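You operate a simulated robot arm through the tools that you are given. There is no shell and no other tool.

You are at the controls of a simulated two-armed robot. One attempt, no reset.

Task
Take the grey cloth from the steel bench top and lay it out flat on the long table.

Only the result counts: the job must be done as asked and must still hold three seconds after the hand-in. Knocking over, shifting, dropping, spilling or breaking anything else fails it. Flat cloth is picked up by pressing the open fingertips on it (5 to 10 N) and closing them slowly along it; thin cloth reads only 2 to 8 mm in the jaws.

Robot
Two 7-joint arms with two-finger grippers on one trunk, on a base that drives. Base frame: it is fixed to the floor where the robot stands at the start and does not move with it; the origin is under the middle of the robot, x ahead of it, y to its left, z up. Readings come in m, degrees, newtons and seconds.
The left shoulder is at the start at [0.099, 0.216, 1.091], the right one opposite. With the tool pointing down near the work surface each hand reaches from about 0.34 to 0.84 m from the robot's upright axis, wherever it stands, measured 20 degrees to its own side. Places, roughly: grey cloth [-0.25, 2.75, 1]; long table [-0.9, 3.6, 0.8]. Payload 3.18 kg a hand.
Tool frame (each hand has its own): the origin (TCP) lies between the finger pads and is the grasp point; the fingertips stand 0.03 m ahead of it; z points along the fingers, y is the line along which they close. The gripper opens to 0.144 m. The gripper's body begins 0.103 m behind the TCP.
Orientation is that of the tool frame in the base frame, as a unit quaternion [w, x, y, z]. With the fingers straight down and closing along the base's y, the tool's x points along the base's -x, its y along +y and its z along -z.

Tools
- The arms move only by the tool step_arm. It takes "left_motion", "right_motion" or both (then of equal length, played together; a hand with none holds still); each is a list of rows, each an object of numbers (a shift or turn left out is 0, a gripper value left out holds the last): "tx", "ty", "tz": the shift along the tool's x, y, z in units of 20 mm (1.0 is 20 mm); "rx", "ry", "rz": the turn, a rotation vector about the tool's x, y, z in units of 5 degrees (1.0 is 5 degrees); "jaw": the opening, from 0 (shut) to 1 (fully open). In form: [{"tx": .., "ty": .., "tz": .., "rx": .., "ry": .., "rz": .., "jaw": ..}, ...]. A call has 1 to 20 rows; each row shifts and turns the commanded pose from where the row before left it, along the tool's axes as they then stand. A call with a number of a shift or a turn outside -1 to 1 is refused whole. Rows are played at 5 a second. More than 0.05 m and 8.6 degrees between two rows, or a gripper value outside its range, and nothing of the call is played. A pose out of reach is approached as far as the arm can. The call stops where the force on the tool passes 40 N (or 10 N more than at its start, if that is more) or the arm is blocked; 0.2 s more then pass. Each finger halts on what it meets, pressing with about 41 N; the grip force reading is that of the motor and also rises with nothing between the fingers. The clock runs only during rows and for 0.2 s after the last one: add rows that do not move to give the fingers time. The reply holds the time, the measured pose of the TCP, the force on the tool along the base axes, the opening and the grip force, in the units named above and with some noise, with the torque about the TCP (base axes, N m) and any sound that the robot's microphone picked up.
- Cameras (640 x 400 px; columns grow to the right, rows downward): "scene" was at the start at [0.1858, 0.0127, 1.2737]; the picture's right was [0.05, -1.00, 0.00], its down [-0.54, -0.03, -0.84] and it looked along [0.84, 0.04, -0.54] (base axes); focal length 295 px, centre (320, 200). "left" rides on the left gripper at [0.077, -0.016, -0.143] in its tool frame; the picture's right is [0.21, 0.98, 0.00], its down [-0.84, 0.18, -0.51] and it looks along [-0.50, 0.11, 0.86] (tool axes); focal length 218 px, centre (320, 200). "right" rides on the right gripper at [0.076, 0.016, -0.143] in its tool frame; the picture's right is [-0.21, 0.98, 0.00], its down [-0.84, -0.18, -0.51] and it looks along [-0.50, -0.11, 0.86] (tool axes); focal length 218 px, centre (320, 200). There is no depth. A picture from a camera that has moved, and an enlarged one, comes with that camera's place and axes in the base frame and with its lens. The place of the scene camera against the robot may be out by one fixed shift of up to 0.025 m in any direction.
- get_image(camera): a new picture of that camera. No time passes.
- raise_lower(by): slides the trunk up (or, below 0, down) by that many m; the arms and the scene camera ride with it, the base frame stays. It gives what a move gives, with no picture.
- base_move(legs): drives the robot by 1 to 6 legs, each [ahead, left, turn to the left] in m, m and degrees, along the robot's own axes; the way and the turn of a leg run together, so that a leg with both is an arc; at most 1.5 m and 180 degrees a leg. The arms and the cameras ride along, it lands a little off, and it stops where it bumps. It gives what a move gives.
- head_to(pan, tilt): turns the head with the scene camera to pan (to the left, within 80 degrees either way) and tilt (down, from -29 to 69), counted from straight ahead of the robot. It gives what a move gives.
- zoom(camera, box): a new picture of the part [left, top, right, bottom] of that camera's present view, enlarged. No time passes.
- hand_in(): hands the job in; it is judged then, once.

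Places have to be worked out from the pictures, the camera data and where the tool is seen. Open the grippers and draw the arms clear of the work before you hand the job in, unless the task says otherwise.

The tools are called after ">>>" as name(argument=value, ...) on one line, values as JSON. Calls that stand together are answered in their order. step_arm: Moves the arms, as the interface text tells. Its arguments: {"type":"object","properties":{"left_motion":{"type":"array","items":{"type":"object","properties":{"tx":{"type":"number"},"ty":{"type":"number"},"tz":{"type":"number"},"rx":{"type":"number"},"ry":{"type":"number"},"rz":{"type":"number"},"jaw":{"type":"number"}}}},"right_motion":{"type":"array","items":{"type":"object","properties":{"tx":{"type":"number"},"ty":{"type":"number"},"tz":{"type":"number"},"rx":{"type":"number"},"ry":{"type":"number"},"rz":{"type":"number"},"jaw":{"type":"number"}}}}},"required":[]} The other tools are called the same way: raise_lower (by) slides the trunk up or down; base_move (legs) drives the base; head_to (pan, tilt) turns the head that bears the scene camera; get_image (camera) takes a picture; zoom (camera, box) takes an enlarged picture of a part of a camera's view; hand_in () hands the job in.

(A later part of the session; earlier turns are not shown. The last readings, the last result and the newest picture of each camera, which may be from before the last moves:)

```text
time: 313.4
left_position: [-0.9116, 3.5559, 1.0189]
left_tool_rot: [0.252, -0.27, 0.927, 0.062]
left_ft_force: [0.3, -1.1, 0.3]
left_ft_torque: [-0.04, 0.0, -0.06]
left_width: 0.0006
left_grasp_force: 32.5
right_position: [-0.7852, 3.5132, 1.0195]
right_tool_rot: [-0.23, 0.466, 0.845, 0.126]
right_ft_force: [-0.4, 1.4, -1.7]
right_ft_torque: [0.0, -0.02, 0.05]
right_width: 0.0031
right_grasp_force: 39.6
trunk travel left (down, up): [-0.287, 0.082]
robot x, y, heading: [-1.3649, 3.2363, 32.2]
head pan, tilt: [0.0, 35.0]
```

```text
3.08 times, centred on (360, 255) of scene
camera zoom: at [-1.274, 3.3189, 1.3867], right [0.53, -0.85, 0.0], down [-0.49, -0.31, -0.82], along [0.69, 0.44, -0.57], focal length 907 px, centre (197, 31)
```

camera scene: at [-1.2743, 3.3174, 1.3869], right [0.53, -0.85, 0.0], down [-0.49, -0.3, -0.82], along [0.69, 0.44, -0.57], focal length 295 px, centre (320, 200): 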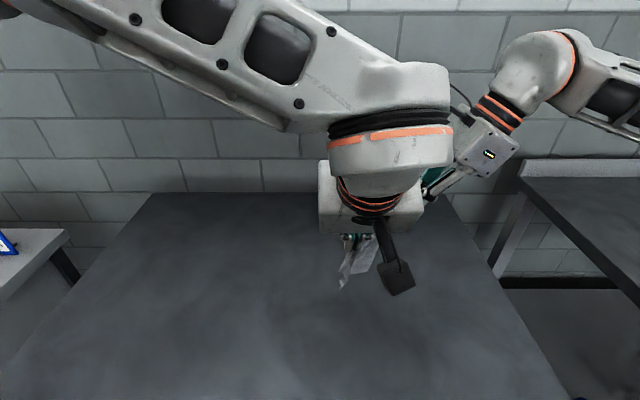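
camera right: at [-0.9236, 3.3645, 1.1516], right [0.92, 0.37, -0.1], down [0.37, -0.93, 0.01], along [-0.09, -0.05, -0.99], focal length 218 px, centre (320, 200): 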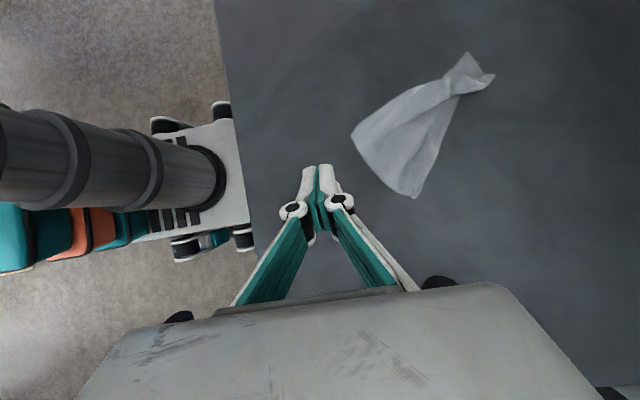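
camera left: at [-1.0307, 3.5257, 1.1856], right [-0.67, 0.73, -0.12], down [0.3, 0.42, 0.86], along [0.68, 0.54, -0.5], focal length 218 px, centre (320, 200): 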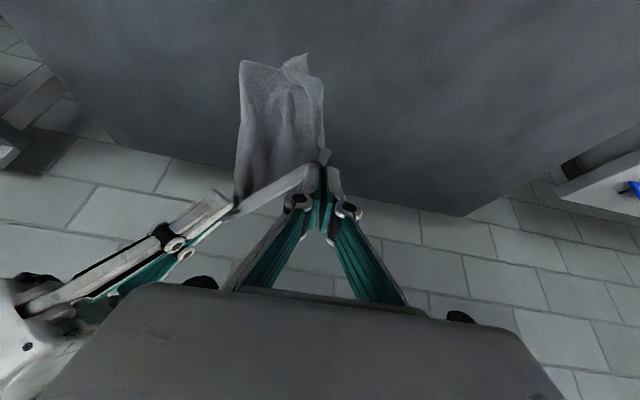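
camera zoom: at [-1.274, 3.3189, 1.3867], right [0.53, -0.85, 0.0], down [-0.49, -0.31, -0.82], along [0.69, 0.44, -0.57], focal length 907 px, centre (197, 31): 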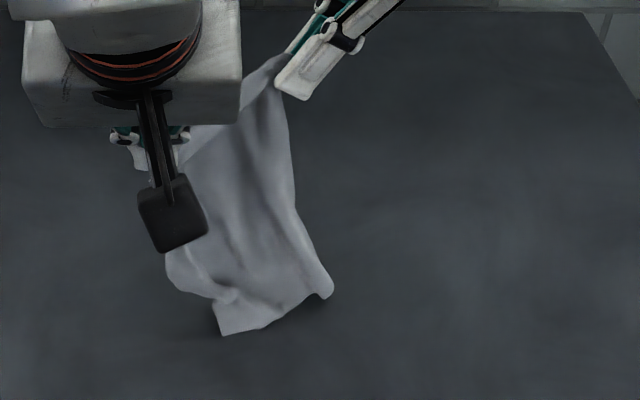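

The lower edge is on the table and trails nicely with both corners visible. I complete the arc.

>>> step_arm(left_motion=[{"tx": 0.0065, "tz": 0.747, "ty": 0.2835}, {"tx": 0.0065, "tz": 0.747, "ty": 0.2835}, {"tx": 0.0065, "tz": 0.747, "ty": 0.2835}, {"tx": 0.1775, "tz": 0.781, "ty": 0.183}, {"tx": 0.1775, "tz": 0.781, "ty": 0.183}, {"tx": 0.1775, "tz": 0.781, "ty": 0.183}, {"tx": 0.2565, "tz": 0.6025, "ty": 0.061}, {"tx": 0.2565, "tz": 0.6025, "ty": 0.061}, {}], right_motion=[{"ty": 0.3675, "tx": -0.0795, "tz": 0.705}, {"ty": 0.3675, "tx": -0.0795, "tz": 0.705}, {"ty": 0.3675, "tx": -0.0795, "tz": 0.705}, {"ty": 0.237, "tx": -0.224, "tz": 0.754}, {"ty": 0.237, "tx": -0.224, "tz": 0.754}, {"ty": 0.237, "tx": -0.224, "tz": 0.754}, {"ty": 0.079, "tx": -0.272, "tz": 0.5935}, {"ty": 0.079, "tx": -0.272, "tz": 0.5935}, {}])

>>> zoom(camera="right", box=[140, 0, 420, 220])

>>> zoom(camera="scene", box=[280, 190, 440, 320])

```text
time: 315.4
left_position: [-0.891, 3.5991, 0.9099]
left_tool_rot: [0.253, -0.271, 0.927, 0.063]
left_ft_force: [0.4, -0.2, 0.3]
left_ft_torque: [0.01, -0.02, -0.01]
left_width: 0.0007
left_grasp_force: 33.3
right_position: [-0.7682, 3.56, 0.9109]
right_tool_rot: [-0.229, 0.466, 0.845, 0.127]
right_ft_force: [-0.7, 1.0, -1.2]
right_ft_torque: [-0.05, -0.03, 0.02]
right_width: 0.0028
right_grasp_force: 33.9
trunk travel left (down, up): [-0.287, 0.082]
robot x, y, heading: [-1.369, 3.2369, 32.3]
head pan, tilt: [0.0, 35.0]
```

```text
1.82 times, centred on (280, 110) of right
camera zoom: at [-0.7516, 3.5628, 1.073], right [0.92, 0.37, -0.1], down [0.37, -0.93, 0.01], along [-0.09, -0.05, -0.99], focal length 397 px, centre (393, 364)
```

zoom: 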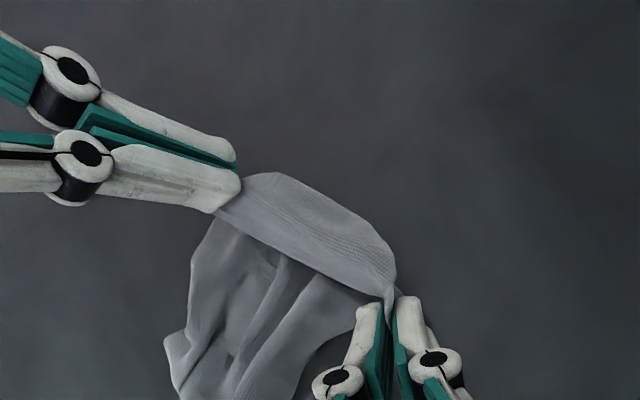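

```text
3.08 times, centred on (360, 255) of scene
camera zoom: at [-1.2746, 3.3179, 1.387], right [0.53, -0.85, 0.0], down [-0.49, -0.31, -0.82], along [0.69, 0.44, -0.57], focal length 907 px, centre (197, 31)
```

zoom: 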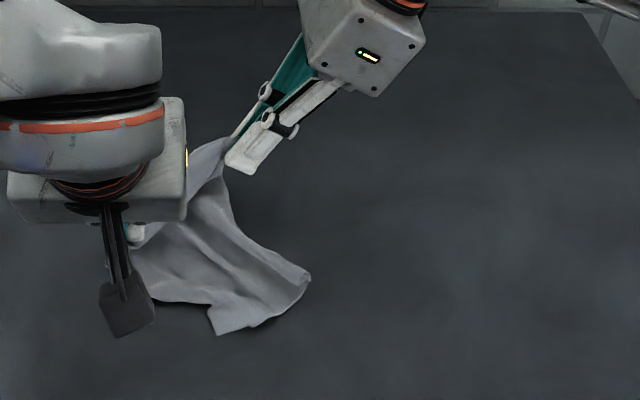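

The sheet is down with mild lengthwise waves. I lower the last ~2 cm and pull the hands ~1.5 cm further apart to smooth it before release.

>>> step_arm(left_motion=[{"tx": 0.275, "tz": 0.476}, {"tx": 0.2, "tz": 0.35}, {"tx": 0.2, "tz": -0.115, "ty": 0.3}, {"tx": 0.2, "tz": -0.115, "ty": 0.3}, {"tx": -0.3, "tz": 0.17, "ty": 0.25}, {}], right_motion=[{"tx": -0.275, "tz": 0.476}, {"tx": -0.2, "tz": 0.35}, {"ty": 0.23, "tx": -0.26, "tz": -0.15}, {"ty": 0.23, "tx": -0.26, "tz": -0.15}, {"ty": 0.35, "tx": 0.2, "tz": 0.11}, {}])

>>> zoom(camera="right", box=[140, 0, 420, 220])

```text
time: 316.8
left_position: [-0.9022, 3.6122, 0.891]
left_tool_rot: [0.254, -0.269, 0.927, 0.062]
left_ft_force: [10.7, -2.8, 2.8]
left_ft_torque: [-0.08, -0.32, 0.02]
left_width: 0.0009
left_grasp_force: 32.9
right_position: [-0.7525, 3.5599, 0.893]
right_tool_rot: [-0.23, 0.465, 0.845, 0.127]
right_ft_force: [-10.5, 2.7, -1.5]
right_ft_torque: [-0.02, 0.09, 0.18]
right_width: 0.0001
right_grasp_force: 32.5
trunk travel left (down, up): [-0.287, 0.082]
robot x, y, heading: [-1.365, 3.2367, 32.3]
head pan, tilt: [0.0, 35.0]
```

```text
1.82 times, centred on (280, 110) of right
camera zoom: at [-0.7345, 3.564, 1.0543], right [0.92, 0.37, -0.11], down [0.38, -0.93, 0.01], along [-0.1, -0.05, -0.99], focal length 397 px, centre (393, 364)
```

zoom: 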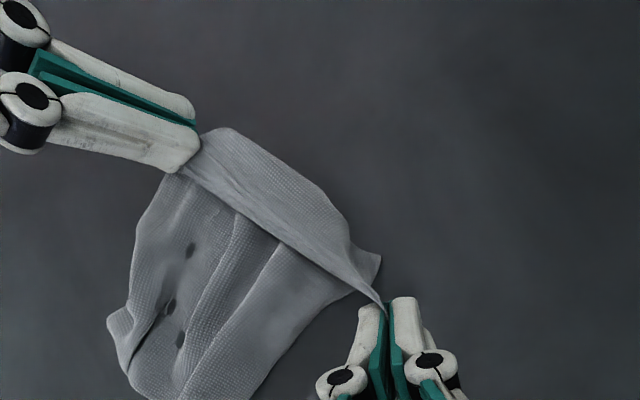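

The line P–D is taut (10 N). I relax it slightly, lower the last bit, and open both hands gently.

>>> step_arm(left_motion=[{"tx": -0.1, "tz": 0.06, "ty": -0.15}, {"tx": 0.15, "tz": 0.26}, {"jaw": 0.05}, {"jaw": 0.1}, {"jaw": 0.17}, {"jaw": 0.25}, {}, {"tx": -0.3, "tz": -0.52}, {"tx": -0.45, "tz": -0.78}, {"tx": -0.45, "tz": -0.78}, {"tx": -0.45, "tz": -0.78}, {"tx": -0.2, "tz": -0.35, "ty": 1}, {"ty": 1}, {"ty": 1}, {"ty": 1}, {"ty": 1}, {}], right_motion=[{"ty": -0.12, "tx": 0.13, "tz": 0.075}, {"tx": -0.15, "tz": 0.26}, {"jaw": 0.05}, {"jaw": 0.1}, {"jaw": 0.17}, {"jaw": 0.25}, {}, {"tx": 0.3, "tz": -0.52}, {"tx": 0.45, "tz": -0.78}, {"tx": 0.45, "tz": -0.78}, {"tx": 0.45, "tz": -0.78}, {"tx": 0.45, "tz": -0.78}, {"tx": 0.4, "tz": -0.7}, {}, {}, {}, {}])

>>> get_image(camera="right")

>>> zoom(camera="right", box=[180, 20, 380, 200])

>>> zoom(camera="scene", box=[270, 200, 410, 320])

```text
time: 320.4
left_position: [-0.9512, 3.6955, 0.9558]
left_tool_rot: [0.253, -0.27, 0.927, 0.063]
left_ft_force: [-0.1, 0.1, -0.6]
left_ft_torque: [0.01, 0.02, 0.0]
left_width: 0.0363
left_grasp_force: 0.0
right_position: [-0.7551, 3.56, 0.9869]
right_tool_rot: [-0.229, 0.466, 0.845, 0.128]
right_ft_force: [1.2, -0.5, 0.1]
right_ft_torque: [-0.01, 0.01, 0.0]
right_width: 0.0359
right_grasp_force: 0.0
trunk travel left (down, up): [-0.287, 0.082]
robot x, y, heading: [-1.3672, 3.2352, 32.1]
head pan, tilt: [0.0, 35.0]
```

```text
taken
camera right: at [-0.7363, 3.5631, 1.1491], right [0.92, 0.37, -0.1], down [0.37, -0.93, 0.01], along [-0.09, -0.05, -0.99], focal length 218 px, centre (320, 200)
```

right: 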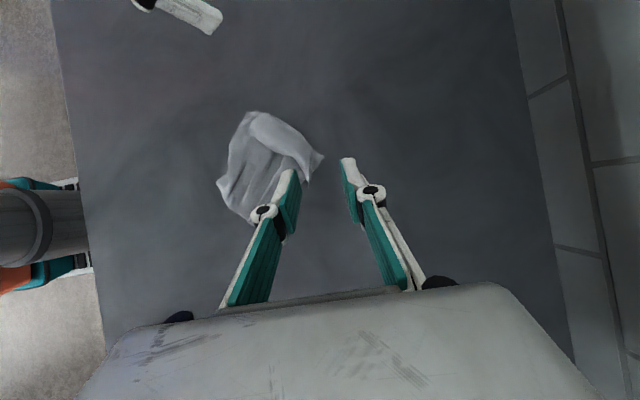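

```text
2.22 times, centred on (280, 110) of right
camera zoom: at [-0.7363, 3.5631, 1.1491], right [0.92, 0.37, -0.1], down [0.37, -0.93, 0.01], along [-0.09, -0.05, -0.99], focal length 485 px, centre (409, 400)
```

zoom: 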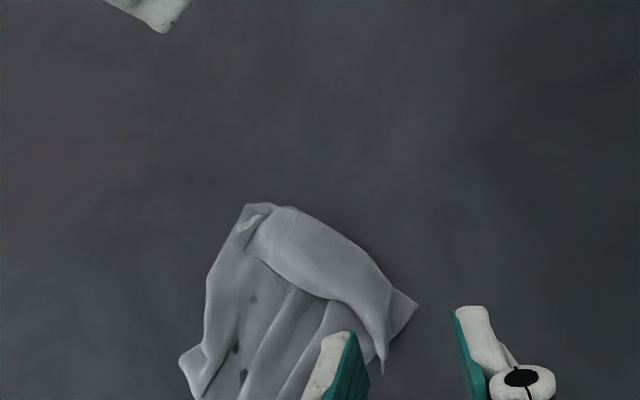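

```text
3.33 times, centred on (340, 260) of scene
camera zoom: at [-1.274, 3.3177, 1.3869], right [0.53, -0.85, 0.0], down [-0.49, -0.3, -0.82], along [0.69, 0.44, -0.57], focal length 982 px, centre (253, 0)
```

zoom: 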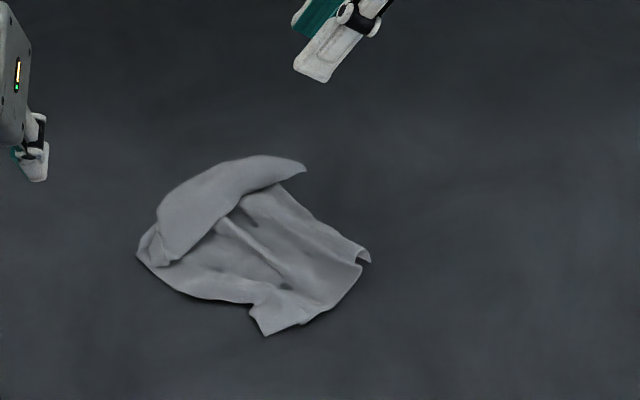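

Very good progress: the sheet is down with the P–D strip folded on top along the far side and some lengthwise pleats. I'll stretch corners N (0.533, −0.009) and Q (0.592, −0.081) apart by pressed fingertips. Moving both hands (closed) above them.

>>> step_arm(left_motion=[{"tx": 0.264, "tz": -0.153, "ty": -0.972, "jaw": 0.0}, {"tx": 0.264, "tz": -0.153, "ty": -0.972}, {"tx": 0.264, "tz": -0.153, "ty": -0.972}, {"tx": 0.264, "tz": -0.153, "ty": -0.972}, {"tx": 0.264, "tz": -0.153, "ty": -0.972}, {"tx": 0.264, "tz": -0.153, "ty": -0.972}, {"tx": 0.264, "tz": -0.153, "ty": -0.972}, {"tx": 0.264, "tz": -0.153, "ty": -0.972}, {"tx": 0.264, "tz": -0.153, "ty": -0.972}, {}], right_motion=[{"ty": -0.986, "tx": -0.135, "tz": -0.078, "jaw": 0.0}, {"ty": -0.986, "tx": -0.135, "tz": -0.078}, {"ty": -0.986, "tx": -0.135, "tz": -0.078}, {"ty": -0.986, "tx": -0.135, "tz": -0.078}, {"ty": -0.986, "tx": -0.135, "tz": -0.078}, {}, {}, {}, {}, {}])

>>> get_image(camera="right")

>>> zoom(camera="right", box=[220, 20, 440, 200])

```text
time: 322.6
left_position: [-0.9063, 3.5185, 0.9592]
left_tool_rot: [0.253, -0.272, 0.926, 0.064]
left_ft_force: [-0.5, -0.3, 0.0]
left_ft_torque: [-0.02, 0.01, -0.02]
left_width: 0.0
left_grasp_force: 30.3
right_position: [-0.83, 3.496, 0.9868]
right_tool_rot: [-0.23, 0.466, 0.845, 0.127]
right_ft_force: [0.7, 0.0, -0.1]
right_ft_torque: [-0.02, -0.05, -0.02]
right_width: 0.0001
right_grasp_force: 31.0
trunk travel left (down, up): [-0.287, 0.082]
robot x, y, heading: [-1.366, 3.2375, 32.2]
head pan, tilt: [0.0, 35.0]
```

```text
taken
camera right: at [-0.8123, 3.4989, 1.1498], right [0.92, 0.37, -0.1], down [0.37, -0.93, 0.01], along [-0.09, -0.05, -0.99], focal length 218 px, centre (320, 200)
```

right: 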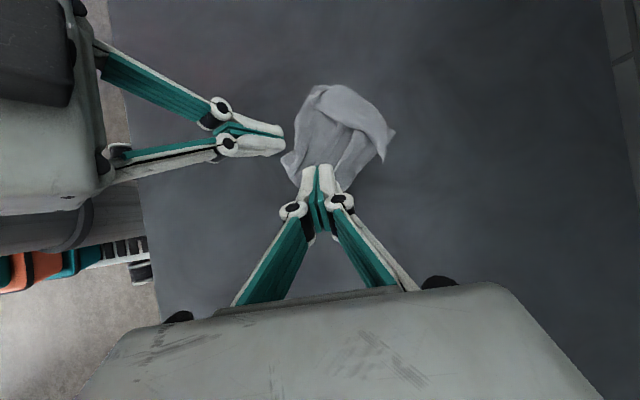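

```text
2.22 times, centred on (330, 110) of right
camera zoom: at [-0.8123, 3.4989, 1.1498], right [0.92, 0.37, -0.1], down [0.37, -0.93, 0.01], along [-0.09, -0.05, -0.99], focal length 485 px, centre (298, 400)
```

zoom: 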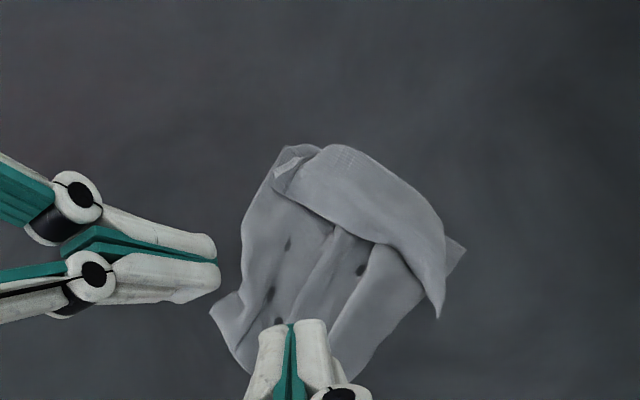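

Perfect top view: the left hand is at N and the right at Q. I lower both to just above the cloth.

>>> step_arm(left_motion=[{"tx": -0.35, "tz": 0.2}, {"tx": 0.45, "tz": 0.78}, {"tx": 0.45, "tz": 0.78}, {"tx": 0.45, "tz": 0.78}, {"tx": 0.3, "tz": 0.52}, {}], right_motion=[{"tx": -0.45, "tz": 0.78}, {"tx": -0.45, "tz": 0.78}, {"tx": -0.45, "tz": 0.78}, {"tx": -0.45, "tz": 0.78}, {"tx": -0.5, "tz": 0.866}, {}])

>>> zoom(camera="right", box=[180, 0, 440, 220])

```text
time: 324.0
left_position: [-0.9004, 3.5228, 0.8948]
left_tool_rot: [0.253, -0.27, 0.927, 0.064]
left_ft_force: [-0.8, -0.3, -0.4]
left_ft_torque: [0.02, 0.02, -0.02]
left_width: 0.0
left_grasp_force: 30.3
right_position: [-0.83, 3.4968, 0.8955]
right_tool_rot: [-0.229, 0.465, 0.846, 0.127]
right_ft_force: [-0.6, 0.7, -0.5]
right_ft_torque: [0.06, -0.03, 0.02]
right_width: 0.0001
right_grasp_force: 30.5
trunk travel left (down, up): [-0.287, 0.082]
robot x, y, heading: [-1.3654, 3.2414, 32.1]
head pan, tilt: [0.0, 35.0]
```

```text
1.82 times, centred on (310, 110) of right
camera zoom: at [-0.8125, 3.4995, 1.057], right [0.92, 0.37, -0.1], down [0.37, -0.93, 0.01], along [-0.09, -0.05, -0.99], focal length 397 px, centre (338, 364)
```

zoom: 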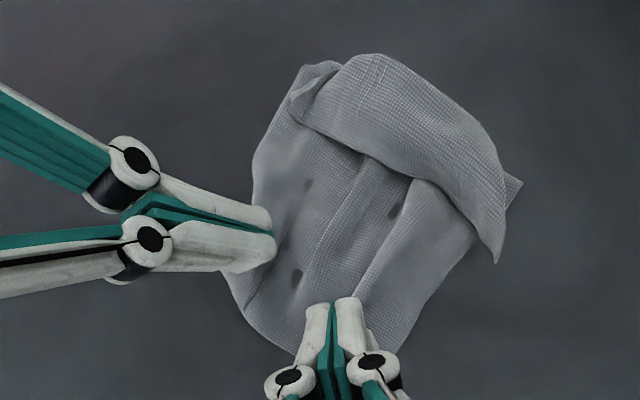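

I press both down to contact.

>>> step_arm(left_motion=[{"tx": 0.15, "tz": 0.26}, {"tx": 0.1, "tz": 0.173}, {"tx": 0.075, "tz": 0.13}, {}, {}], right_motion=[{"tx": -0.15, "tz": 0.26}, {"tx": -0.1, "tz": 0.173}, {"tx": -0.1, "tz": 0.173}, {}, {}])

```text
time: 325.2
left_position: [-0.9006, 3.5223, 0.8807]
left_tool_rot: [0.253, -0.27, 0.927, 0.064]
left_ft_force: [0.3, -0.2, 0.1]
left_ft_torque: [0.01, -0.03, 0.01]
left_width: 0.0002
left_grasp_force: 30.6
right_position: [-0.8293, 3.4959, 0.8804]
right_tool_rot: [-0.229, 0.465, 0.846, 0.127]
right_ft_force: [-0.5, -0.6, 4.4]
right_ft_torque: [-0.03, 0.07, -0.02]
right_width: 0.0003
right_grasp_force: 30.6
trunk travel left (down, up): [-0.287, 0.082]
robot x, y, heading: [-1.3634, 3.2375, 31.9]
head pan, tilt: [0.0, 35.0]
```

Right 4 N, left not yet. I lower the left 2.5 mm and the right 0.8 mm more.

>>> step_arm(left_motion=[{"tx": 0.04, "tz": 0.07}, {"tx": 0.03, "tz": 0.05}, {}, {}], right_motion=[{"tx": -0.02, "tz": 0.035}, {}, {}, {}])

```text
time: 326.2
left_position: [-0.8985, 3.5234, 0.8792]
left_tool_rot: [0.254, -0.27, 0.927, 0.063]
left_ft_force: [-0.4, 0.6, 11.3]
left_ft_torque: [0.07, 0.01, 0.01]
left_width: 0.0
left_grasp_force: 30.8
right_position: [-0.8307, 3.4964, 0.8803]
right_tool_rot: [-0.229, 0.465, 0.846, 0.127]
right_ft_force: [0.5, 0.6, 6.2]
right_ft_torque: [0.08, 0.05, 0.0]
right_width: 0.0
right_grasp_force: 31.0
trunk travel left (down, up): [-0.287, 0.082]
robot x, y, heading: [-1.3659, 3.237, 32.1]
head pan, tilt: [0.0, 35.0]
```

Both pressing (11 N, 6 N). Now I pull them apart ~3 cm each along N–Q.

>>> step_arm(left_motion=[{"tx": 0.2165, "tz": -0.125, "ty": 0.31}, {"tx": 0.2165, "tz": -0.125, "ty": 0.31}, {"tx": 0.2165, "tz": -0.125, "ty": 0.31}, {}], right_motion=[{"ty": 0.25, "tx": -0.268, "tz": -0.155}, {"ty": 0.25, "tx": -0.268, "tz": -0.155}, {"ty": 0.25, "tx": -0.268, "tz": -0.155}, {}])

>>> zoom(camera="right", box=[160, 0, 440, 220])

```text
time: 327.2
left_position: [-0.9229, 3.5302, 0.8804]
left_tool_rot: [0.254, -0.27, 0.927, 0.063]
left_ft_force: [2.4, -0.3, 14.9]
left_ft_torque: [-0.04, -0.13, 0.0]
left_width: 0.0
left_grasp_force: 30.9
right_position: [-0.8078, 3.4872, 0.8801]
right_tool_rot: [-0.23, 0.465, 0.845, 0.127]
right_ft_force: [-0.3, 0.5, 6.2]
right_ft_torque: [0.02, 0.05, -0.01]
right_width: 0.0001
right_grasp_force: 30.8
trunk travel left (down, up): [-0.287, 0.082]
robot x, y, heading: [-1.3658, 3.2417, 32.3]
head pan, tilt: [0.0, 35.0]
```

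```text
1.82 times, centred on (300, 110) of right
camera zoom: at [-0.7902, 3.4916, 1.042], right [0.92, 0.37, -0.1], down [0.37, -0.93, 0.01], along [-0.09, -0.05, -0.99], focal length 397 px, centre (356, 364)
```

zoom: 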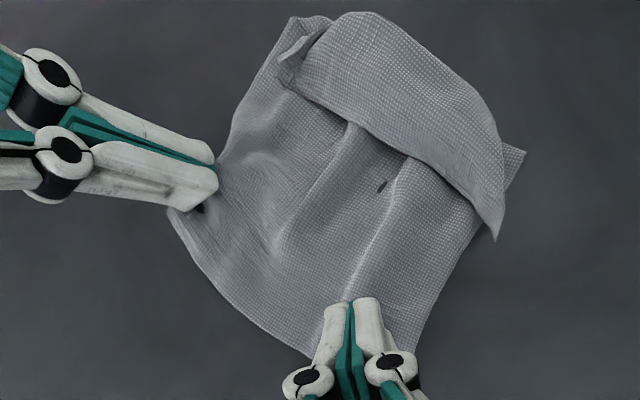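

It's spreading beautifully. Continue pulling apart.

>>> step_arm(left_motion=[{"tx": 0.2165, "tz": -0.125, "ty": 0.31}, {"tx": 0.2165, "tz": -0.125, "ty": 0.31}, {}], right_motion=[{"ty": 0.25, "tx": -0.268, "tz": -0.155}, {"ty": 0.25, "tx": -0.268, "tz": -0.155}, {}])

>>> zoom(camera="right", box=[160, 0, 440, 220])

>>> zoom(camera="scene", box=[270, 200, 430, 330])

```text
time: 328.0
left_position: [-0.9365, 3.5346, 0.8803]
left_tool_rot: [0.255, -0.27, 0.926, 0.063]
left_ft_force: [6.4, -2.7, 20.1]
left_ft_torque: [-0.14, -0.27, 0.0]
left_width: 0.0
left_grasp_force: 30.9
right_position: [-0.7929, 3.483, 0.8807]
right_tool_rot: [-0.23, 0.465, 0.845, 0.128]
right_ft_force: [-3.8, 1.5, 3.8]
right_ft_torque: [0.03, 0.12, 0.0]
right_width: 0.0001
right_grasp_force: 30.7
trunk travel left (down, up): [-0.287, 0.082]
robot x, y, heading: [-1.3664, 3.236, 32.3]
head pan, tilt: [0.0, 35.0]
```

```text
1.82 times, centred on (300, 110) of right
camera zoom: at [-0.7754, 3.4857, 1.0422], right [0.92, 0.37, -0.1], down [0.37, -0.93, 0.01], along [-0.09, -0.05, -0.99], focal length 397 px, centre (356, 364)
```

zoom: 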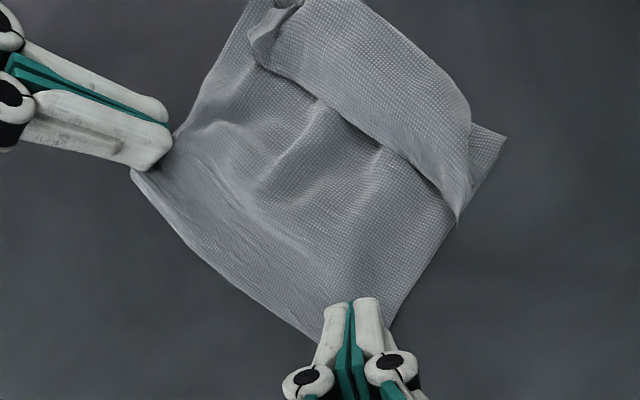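

```text
3.08 times, centred on (350, 265) of scene
camera zoom: at [-1.2755, 3.3171, 1.3871], right [0.53, -0.85, 0.0], down [-0.48, -0.3, -0.82], along [0.69, 0.44, -0.57], focal length 907 px, centre (228, 0)
```

zoom: 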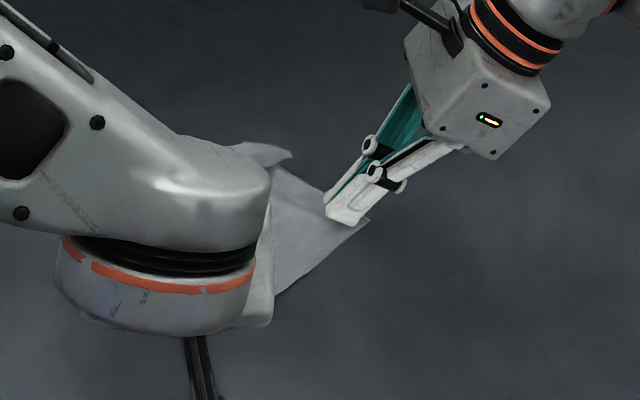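

Wonderful: edge N–Q is straight and the sheet is wide; only the ~4.5 cm strip along P–D is folded on top at the far-left side. I'll sweep that strip open with the left hand: lift it, set it upright, and turn it so its two spread fingers line up with the strip.

>>> step_arm(left_motion=[{"tx": -0.3, "tz": -0.52}, {"tx": -0.45, "tz": -0.78}, {"tx": -0.45, "tz": -0.78}, {"tx": -0.45, "tz": -0.78}, {"tx": -0.3, "tz": -0.5, "ty": 0.4}, {"ry": 1}, {"ry": 1}, {"ry": 1}, {"ry": 1}, {"ry": 1}, {"ry": 1}, {"rz": -1}, {"rz": -1}, {"rz": -1}, {"rz": -1}, {"rz": -1}, {"rz": -1}, {"rz": -1}, {"rz": -0.6, "jaw": 0.62}, {}], right_motion=[{"tx": -0.01, "tz": 0.02}, {}, {}, {}, {}, {}, {}, {}, {}, {}, {}, {}, {}, {}, {}, {}, {}, {}, {}, {}])

>>> zoom(camera="right", box=[160, 0, 440, 220])

```text
time: 332.2
left_position: [-0.9408, 3.5431, 0.9566]
left_tool_rot: [0.001, -0.576, 0.818, -0.01]
left_ft_force: [0.0, 1.1, -0.3]
left_ft_torque: [0.0, -0.01, 0.03]
left_width: 0.0895
left_grasp_force: 0.1
right_position: [-0.792, 3.4831, 0.8794]
right_tool_rot: [-0.229, 0.466, 0.845, 0.127]
right_ft_force: [0.9, 0.3, 11.1]
right_ft_torque: [0.06, 0.01, 0.0]
right_width: 0.0002
right_grasp_force: 30.4
trunk travel left (down, up): [-0.287, 0.082]
robot x, y, heading: [-1.3662, 3.2372, 32.2]
head pan, tilt: [0.0, 35.0]
```

```text
1.82 times, centred on (300, 110) of right
camera zoom: at [-0.7747, 3.4862, 1.042], right [0.92, 0.37, -0.1], down [0.37, -0.93, 0.01], along [-0.09, -0.05, -0.99], focal length 397 px, centre (356, 364)
```

zoom: 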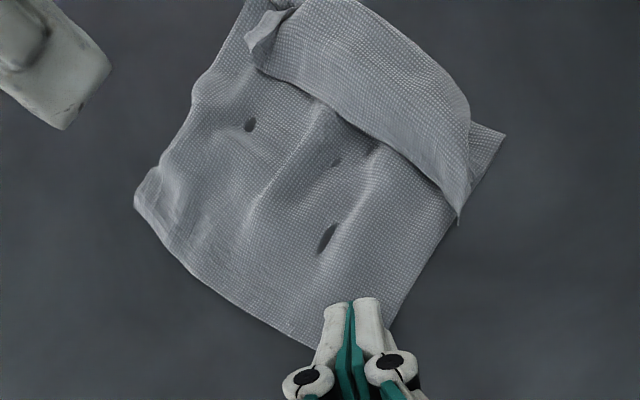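

The left hand is aligned with the strip. I move it to just on the near side of the strip's free edge and lower until nearly touching.

>>> step_arm(left_motion=[{"tx": -0.46, "ty": -0.848}, {"tx": -0.46, "ty": -0.848}, {"tx": -0.46, "ty": -0.848}, {"tx": -0.46, "ty": -0.848}, {"tx": -0.46, "ty": -0.848}, {"tz": 0.9}, {"tz": 0.9}, {"tz": 0.9}, {"tz": 0.4}, {}])

>>> zoom(camera="right", box=[160, 0, 440, 220])

>>> get_image(camera="left")

```text
time: 334.4
left_position: [-0.8467, 3.5556, 0.8935]
left_tool_rot: [0.0, -0.575, 0.818, -0.009]
left_ft_force: [-0.4, 0.7, -0.4]
left_ft_torque: [-0.02, 0.04, -0.01]
left_width: 0.0892
left_grasp_force: 0.1
right_position: [-0.793, 3.4831, 0.8793]
right_tool_rot: [-0.229, 0.466, 0.846, 0.127]
right_ft_force: [0.0, -0.1, 12.2]
right_ft_torque: [0.02, 0.07, -0.03]
right_width: 0.0
right_grasp_force: 30.8
trunk travel left (down, up): [-0.287, 0.082]
robot x, y, heading: [-1.3655, 3.2373, 32.3]
head pan, tilt: [0.0, 35.0]
```

```text
1.82 times, centred on (300, 110) of right
camera zoom: at [-0.7748, 3.4862, 1.042], right [0.92, 0.37, -0.1], down [0.37, -0.93, 0.01], along [-0.09, -0.05, -0.99], focal length 397 px, centre (356, 364)
```

zoom: 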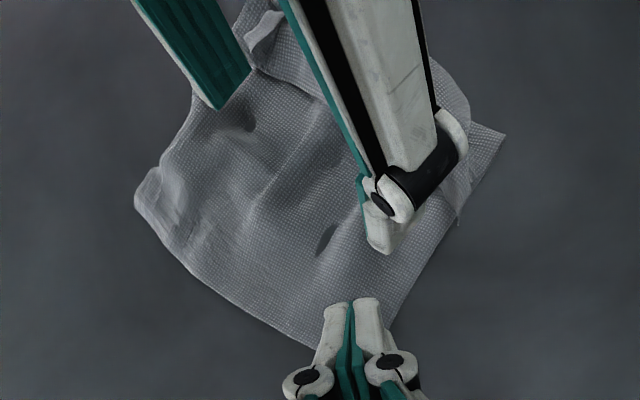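

```text
taken
camera left: at [-0.8578, 3.4803, 1.0386], right [-0.99, 0.13, -0.02], down [0.11, 0.86, 0.5], along [0.08, 0.49, -0.87], focal length 218 px, centre (320, 200)
```

left: 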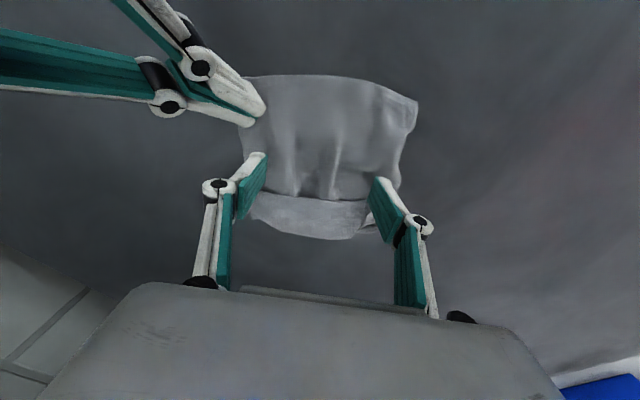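

The left camera gives a perfect view along the sweep direction: the strip's free edge lies right ahead of the fingers. I narrow the fingers to 50 mm, lower to ~3 mm above the sheet, and sweep forward.

>>> step_arm(left_motion=[{"jaw": 0.35}, {"tz": 0.25}, {"tz": 0.2}, {}, {}])

>>> get_image(camera="left")

```text
time: 335.6
left_position: [-0.8457, 3.5571, 0.8874]
left_tool_rot: [0.002, -0.575, 0.818, -0.011]
left_ft_force: [-1.2, -0.5, -0.3]
left_ft_torque: [0.02, -0.01, 0.02]
left_width: 0.0505
left_grasp_force: 0.0
right_position: [-0.7919, 3.4824, 0.8795]
right_tool_rot: [-0.229, 0.465, 0.846, 0.127]
right_ft_force: [0.6, -0.4, 12.9]
right_ft_torque: [-0.03, 0.07, -0.01]
right_width: 0.0
right_grasp_force: 31.0
trunk travel left (down, up): [-0.287, 0.082]
robot x, y, heading: [-1.3643, 3.2386, 32.2]
head pan, tilt: [0.0, 35.0]
```

```text
taken
camera left: at [-0.8574, 3.4808, 1.0306], right [-0.99, 0.13, -0.02], down [0.11, 0.86, 0.5], along [0.08, 0.49, -0.87], focal length 218 px, centre (320, 200)
```

left: 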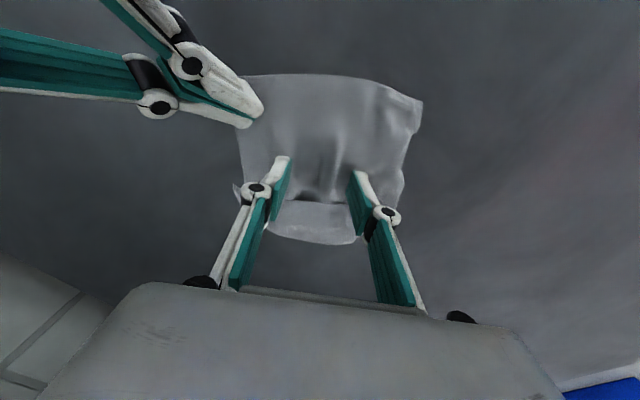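

The fingertips' leading edges are right at the strip's edge. Sweep 4 cm and check.

>>> step_arm(left_motion=[{"tx": -0.5, "tz": 0.05}, {"tx": -0.5}, {"tx": -0.5}, {"tx": -0.5}, {}])

>>> get_image(camera="left")

>>> zoom(camera="right", box=[160, 0, 440, 220])

```text
time: 336.8
left_position: [-0.8327, 3.5939, 0.8841]
left_tool_rot: [0.002, -0.576, 0.818, -0.01]
left_ft_force: [0.3, -0.1, -0.2]
left_ft_torque: [0.03, -0.03, 0.02]
left_width: 0.0507
left_grasp_force: 0.1
right_position: [-0.7911, 3.4839, 0.88]
right_tool_rot: [-0.229, 0.466, 0.845, 0.126]
right_ft_force: [1.3, 0.2, 12.2]
right_ft_torque: [0.02, 0.07, 0.0]
right_width: 0.0003
right_grasp_force: 30.6
trunk travel left (down, up): [-0.287, 0.082]
robot x, y, heading: [-1.3707, 3.2358, 32.3]
head pan, tilt: [0.0, 35.0]
```

```text
taken
camera left: at [-0.844, 3.519, 1.0291], right [-0.99, 0.13, -0.02], down [0.11, 0.86, 0.5], along [0.08, 0.49, -0.87], focal length 218 px, centre (320, 200)
```

left: 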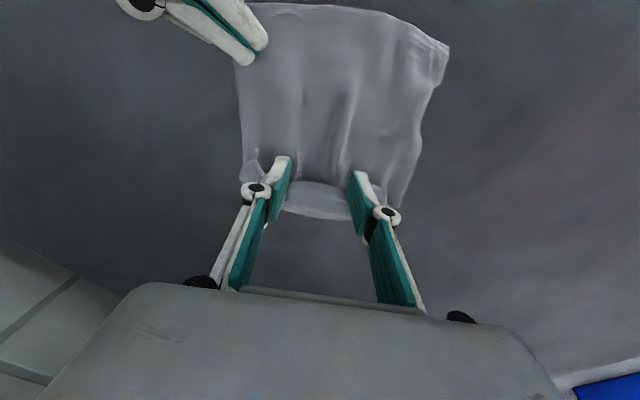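

```text
1.82 times, centred on (300, 110) of right
camera zoom: at [-0.7748, 3.4862, 1.042], right [0.92, 0.37, -0.1], down [0.37, -0.93, 0.01], along [-0.09, -0.05, -0.99], focal length 397 px, centre (356, 364)
```

zoom: 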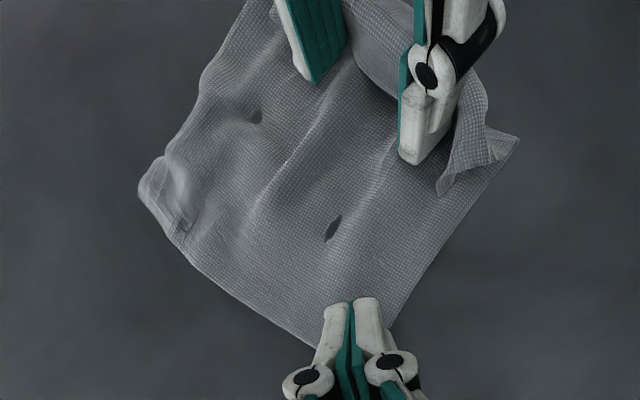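

It's working — the strip is being pushed over. Continue the sweep another 4 cm.

>>> step_arm(left_motion=[{"tx": -0.5}, {"tx": -0.5}, {"tx": -0.5}, {"tx": -0.5}, {}])

>>> get_image(camera="left")

>>> zoom(camera="right", box=[160, 0, 440, 220])

```text
time: 338.0
left_position: [-0.8181, 3.6322, 0.8825]
left_tool_rot: [0.001, -0.575, 0.818, -0.01]
left_ft_force: [0.8, -0.5, 0.0]
left_ft_torque: [0.0, -0.01, 0.01]
left_width: 0.0505
left_grasp_force: 0.0
right_position: [-0.7921, 3.484, 0.8808]
right_tool_rot: [-0.229, 0.465, 0.846, 0.127]
right_ft_force: [1.0, 0.3, 12.3]
right_ft_torque: [-0.02, 0.07, 0.04]
right_width: 0.0
right_grasp_force: 30.7
trunk travel left (down, up): [-0.287, 0.082]
robot x, y, heading: [-1.3695, 3.2382, 32.3]
head pan, tilt: [0.0, 35.0]
```

```text
taken
camera left: at [-0.8299, 3.5557, 1.0274], right [-0.99, 0.13, -0.02], down [0.11, 0.86, 0.5], along [0.08, 0.49, -0.87], focal length 218 px, centre (320, 200)
```

left: 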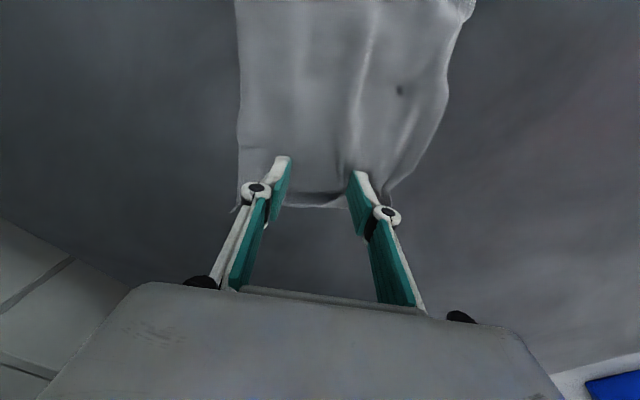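

```text
1.82 times, centred on (300, 110) of right
camera zoom: at [-0.7748, 3.4862, 1.042], right [0.92, 0.37, -0.1], down [0.37, -0.93, 0.01], along [-0.09, -0.05, -0.99], focal length 397 px, centre (356, 364)
```

zoom: 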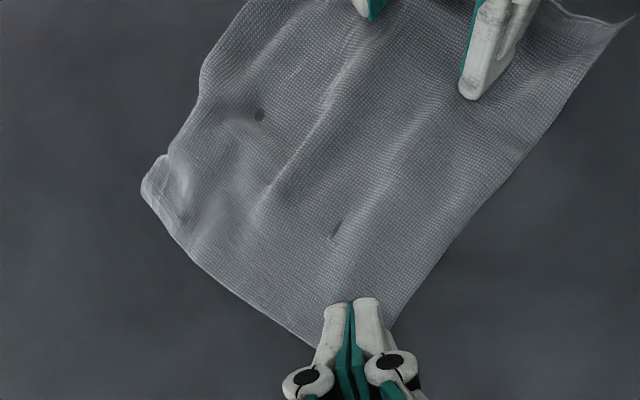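

The strip unrolled completely — the sheet is now open to its full length. I lift the left hand straight up and view the result.

>>> step_arm(left_motion=[{"tx": -0.4}, {"tx": -0.3}, {"tz": -0.5}, {"tz": -0.9}, {"tz": -0.9}, {"tz": -0.9}, {"tz": -0.9}, {"ty": 1}, {"ty": 1}, {"ty": 1}, {"ty": 1}, {"ty": 1}, {"ty": 1}, {}])

>>> get_image(camera="right")

>>> zoom(camera="scene", box=[250, 190, 410, 320])

>>> get_image(camera="left")

```text
time: 341.0
left_position: [-0.928, 3.6866, 0.9631]
left_tool_rot: [0.002, -0.575, 0.818, -0.01]
left_ft_force: [-1.2, 0.3, 0.2]
left_ft_torque: [0.03, 0.03, 0.0]
left_width: 0.0507
left_grasp_force: 0.0
right_position: [-0.7917, 3.4832, 0.8803]
right_tool_rot: [-0.229, 0.465, 0.846, 0.127]
right_ft_force: [0.5, -0.9, 12.4]
right_ft_torque: [-0.03, 0.03, -0.03]
right_width: 0.0002
right_grasp_force: 31.0
trunk travel left (down, up): [-0.287, 0.082]
robot x, y, heading: [-1.366, 3.2375, 32.5]
head pan, tilt: [0.0, 35.0]
```

```text
taken
camera right: at [-0.7749, 3.4861, 1.042], right [0.92, 0.37, -0.1], down [0.37, -0.93, 0.01], along [-0.09, -0.05, -0.99], focal length 218 px, centre (320, 200)
```

right: 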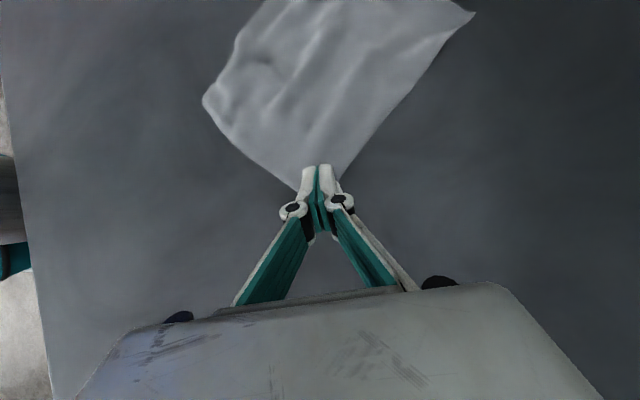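

```text
3.08 times, centred on (330, 255) of scene
camera zoom: at [-1.2751, 3.3176, 1.387], right [0.53, -0.85, 0.0], down [-0.49, -0.3, -0.82], along [0.69, 0.44, -0.57], focal length 907 px, centre (289, 31)
```

zoom: 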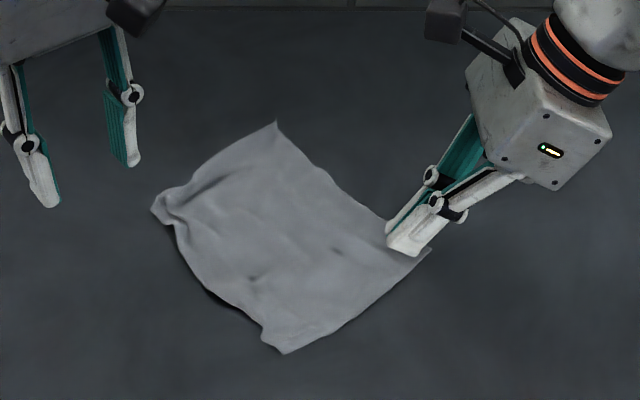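

```text
taken
camera left: at [-0.9404, 3.6104, 1.1083], right [-0.99, 0.13, -0.02], down [0.11, 0.86, 0.5], along [0.08, 0.49, -0.87], focal length 218 px, centre (320, 200)
```

left: 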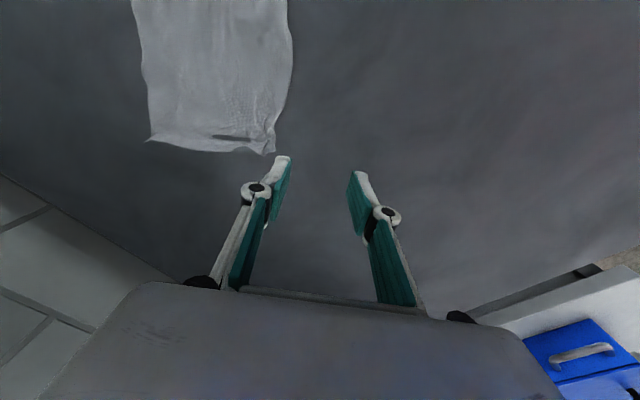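

The cloth now lies open as a rectangle with only mild wrinkles! Edges measure about 90% of full length, so I'll smooth further: with the right hand still pinning Q, I'll press corner P at (0.65, 0.10) with the left hand and pull it outward.

>>> step_arm(left_motion=[{"ty": -0.82, "jaw": 0.0}, {"ty": -0.82}, {"ty": -0.82}, {"ty": -0.82}, {"tz": 0.9}, {"tz": 0.9}, {"tz": 0.9}, {"tz": 0.5}, {}])

>>> zoom(camera="scene", box=[250, 190, 410, 320])

>>> get_image(camera="left")

```text
time: 343.0
left_position: [-0.8651, 3.6632, 0.9002]
left_tool_rot: [0.001, -0.575, 0.818, -0.01]
left_ft_force: [-0.7, 0.4, 0.0]
left_ft_torque: [0.04, 0.03, -0.01]
left_width: 0.0001
left_grasp_force: 30.5
right_position: [-0.7924, 3.4821, 0.8799]
right_tool_rot: [-0.229, 0.465, 0.845, 0.127]
right_ft_force: [-0.3, -0.1, 12.1]
right_ft_torque: [0.0, 0.05, 0.01]
right_width: 0.0001
right_grasp_force: 31.3
trunk travel left (down, up): [-0.287, 0.082]
robot x, y, heading: [-1.3659, 3.239, 32.3]
head pan, tilt: [0.0, 35.0]
```

```text
3.08 times, centred on (330, 255) of scene
camera zoom: at [-1.2753, 3.3177, 1.387], right [0.53, -0.85, 0.0], down [-0.48, -0.31, -0.82], along [0.69, 0.44, -0.57], focal length 907 px, centre (289, 31)
```

zoom: 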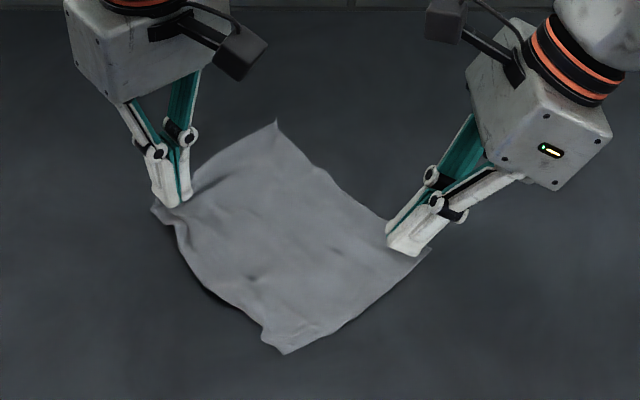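

```text
taken
camera left: at [-0.8775, 3.5874, 1.045], right [-0.99, 0.13, -0.02], down [0.11, 0.86, 0.5], along [0.08, 0.49, -0.87], focal length 218 px, centre (320, 200)
```

left: 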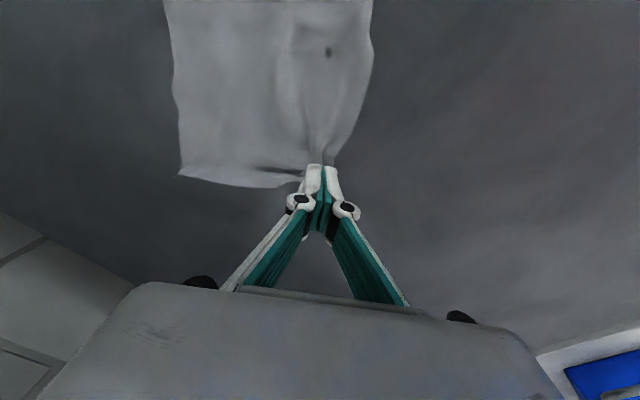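

The left fingertips are on P. I press down.

>>> step_arm(left_motion=[{"tz": 0.5}, {"tz": 0.3}, {"tz": 0.2}, {"tz": 0.1}, {}, {}])

```text
time: 344.4
left_position: [-0.8667, 3.6632, 0.8784]
left_tool_rot: [0.001, -0.575, 0.818, -0.009]
left_ft_force: [0.4, -0.7, -0.2]
left_ft_torque: [0.02, 0.03, 0.04]
left_width: 0.0
left_grasp_force: 30.8
right_position: [-0.7928, 3.4822, 0.8803]
right_tool_rot: [-0.23, 0.465, 0.846, 0.127]
right_ft_force: [0.0, -0.4, 11.6]
right_ft_torque: [0.0, 0.09, 0.0]
right_width: 0.0
right_grasp_force: 30.9
trunk travel left (down, up): [-0.287, 0.082]
robot x, y, heading: [-1.3653, 3.2383, 32.4]
head pan, tilt: [0.0, 35.0]
```

A little further down to touch.

>>> step_arm(left_motion=[{"tz": 0.08}, {"tz": 0.06}, {}, {}])

```text
time: 345.4
left_position: [-0.8646, 3.6641, 0.877]
left_tool_rot: [0.003, -0.575, 0.818, -0.011]
left_ft_force: [-0.8, -0.3, 17.7]
left_ft_torque: [0.09, -0.02, -0.01]
left_width: 0.0
left_grasp_force: 30.4
right_position: [-0.7934, 3.4825, 0.8792]
right_tool_rot: [-0.229, 0.466, 0.845, 0.128]
right_ft_force: [0.5, 0.7, 6.3]
right_ft_torque: [0.03, 0.02, 0.01]
right_width: 0.0001
right_grasp_force: 31.1
trunk travel left (down, up): [-0.287, 0.082]
robot x, y, heading: [-1.3688, 3.2357, 32.3]
head pan, tilt: [0.0, 35.0]
```

17.7 N; ease slightly and drag P outward (left) ~3 cm.

>>> step_arm(left_motion=[{"tz": -0.03}, {"tx": -0.3, "ty": 0.26}, {"tx": -0.3, "ty": 0.26}, {"tx": -0.3, "ty": 0.26}, {}])

>>> zoom(camera="scene", box=[250, 190, 410, 320])

>>> get_image(camera="left")

```text
time: 346.6
left_position: [-0.8731, 3.6845, 0.8771]
left_tool_rot: [0.002, -0.575, 0.818, -0.011]
left_ft_force: [1.4, -4.7, 23.0]
left_ft_torque: [0.01, -0.14, -0.01]
left_width: 0.0002
left_grasp_force: 30.4
right_position: [-0.7926, 3.4825, 0.8798]
right_tool_rot: [-0.229, 0.466, 0.845, 0.128]
right_ft_force: [-0.6, 2.2, 2.6]
right_ft_torque: [0.0, 0.01, -0.01]
right_width: 0.0
right_grasp_force: 30.7
trunk travel left (down, up): [-0.287, 0.082]
robot x, y, heading: [-1.3699, 3.237, 32.2]
head pan, tilt: [0.0, 35.0]
```

```text
3.08 times, centred on (330, 255) of scene
camera zoom: at [-1.2758, 3.3162, 1.3872], right [0.53, -0.85, 0.0], down [-0.48, -0.3, -0.82], along [0.69, 0.44, -0.57], focal length 907 px, centre (289, 31)
```

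zoom: 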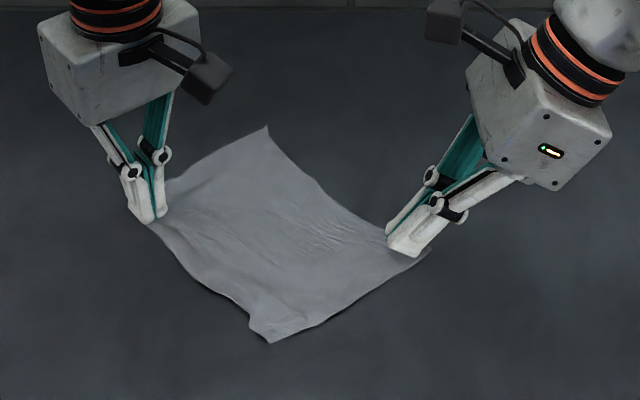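

```text
taken
camera left: at [-0.8857, 3.6079, 1.0218], right [-0.99, 0.14, -0.02], down [0.11, 0.86, 0.5], along [0.08, 0.49, -0.87], focal length 218 px, centre (320, 200)
```

left: 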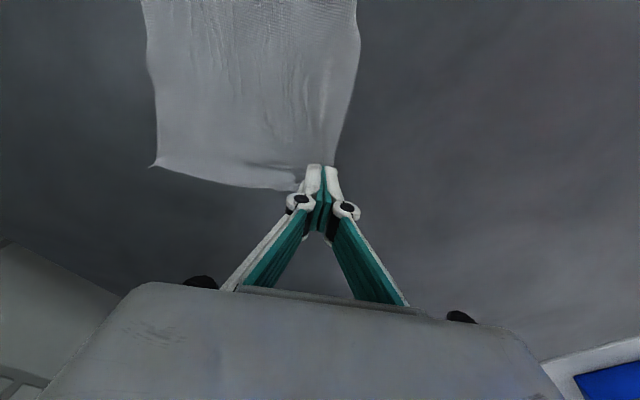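

The P–Q diagonal is taut and the sheet looks flat. I lift both hands straight up and view the relaxed result.

>>> step_arm(left_motion=[{"tz": -0.3}, {"tz": -0.6}, {"tz": -0.9}, {"tz": -0.9}, {"tz": -0.9}, {"tz": -0.9}, {"ty": 1}, {"ty": 1}, {"ty": 1}, {"ty": 1}, {}], right_motion=[{"tx": 0.15, "tz": -0.26}, {"tx": 0.3, "tz": -0.52}, {"tx": 0.45, "tz": -0.78}, {"tx": 0.45, "tz": -0.78}, {"tx": 0.45, "tz": -0.78}, {"tx": 0.45, "tz": -0.78}, {"tx": 0.45, "tz": -0.78}, {"tx": 0.45, "tz": -0.78}, {"tx": 0.3, "tz": -0.52}, {}, {}])

>>> get_image(camera="right")

>>> zoom(camera="right", box=[180, 0, 460, 200])

>>> zoom(camera="scene", box=[260, 200, 400, 310])

```text
time: 349.0
left_position: [-0.9482, 3.715, 0.9633]
left_tool_rot: [0.001, -0.575, 0.818, -0.01]
left_ft_force: [0.3, -0.5, -1.0]
left_ft_torque: [-0.01, 0.01, 0.01]
left_width: 0.0001
left_grasp_force: 31.1
right_position: [-0.7914, 3.4804, 1.0173]
right_tool_rot: [-0.229, 0.466, 0.845, 0.127]
right_ft_force: [0.3, 0.5, -0.1]
right_ft_torque: [0.01, -0.03, -0.01]
right_width: 0.0003
right_grasp_force: 31.2
trunk travel left (down, up): [-0.287, 0.082]
robot x, y, heading: [-1.3677, 3.2412, 32.3]
head pan, tilt: [0.0, 35.0]
```

```text
taken
camera right: at [-0.7733, 3.4839, 1.1792], right [0.92, 0.37, -0.1], down [0.37, -0.93, 0.01], along [-0.09, -0.05, -0.99], focal length 218 px, centre (320, 200)
```

right: 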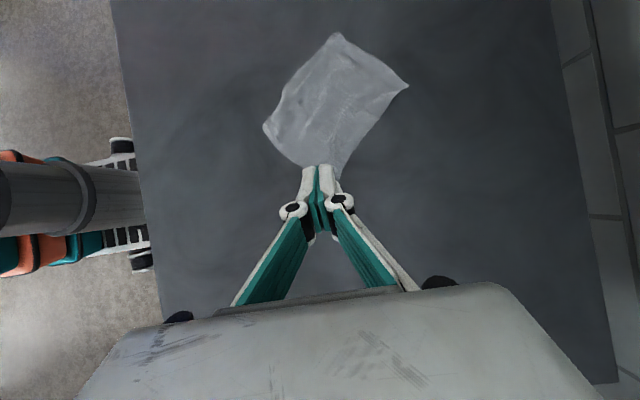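

```text
2.00 times, centred on (320, 100) of right
camera zoom: at [-0.7733, 3.4839, 1.1792], right [0.92, 0.37, -0.1], down [0.37, -0.93, 0.01], along [-0.09, -0.05, -0.99], focal length 436 px, centre (320, 400)
```

zoom: 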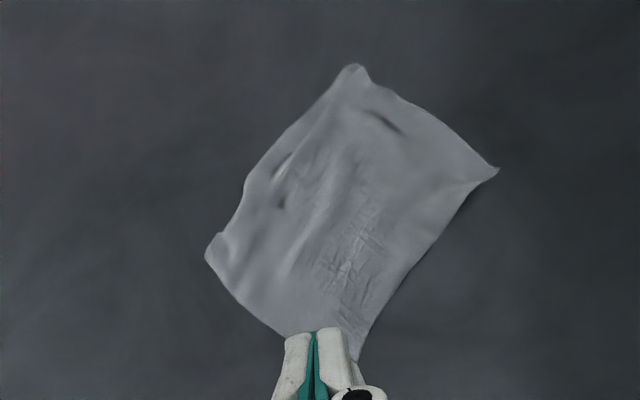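

```text
3.64 times, centred on (330, 255) of scene
camera zoom: at [-1.274, 3.3179, 1.3868], right [0.53, -0.85, 0.0], down [-0.49, -0.31, -0.82], along [0.69, 0.44, -0.57], focal length 1072 px, centre (284, 0)
```

zoom: 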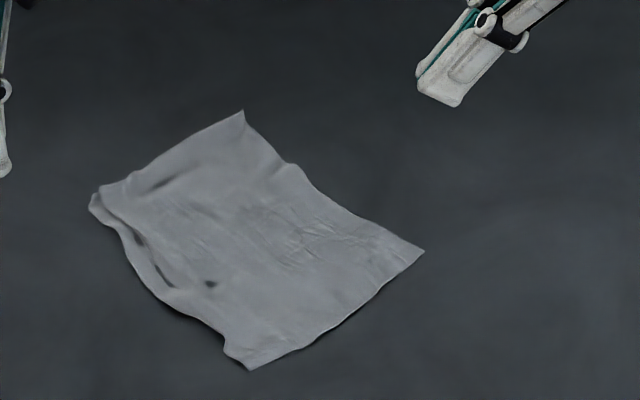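

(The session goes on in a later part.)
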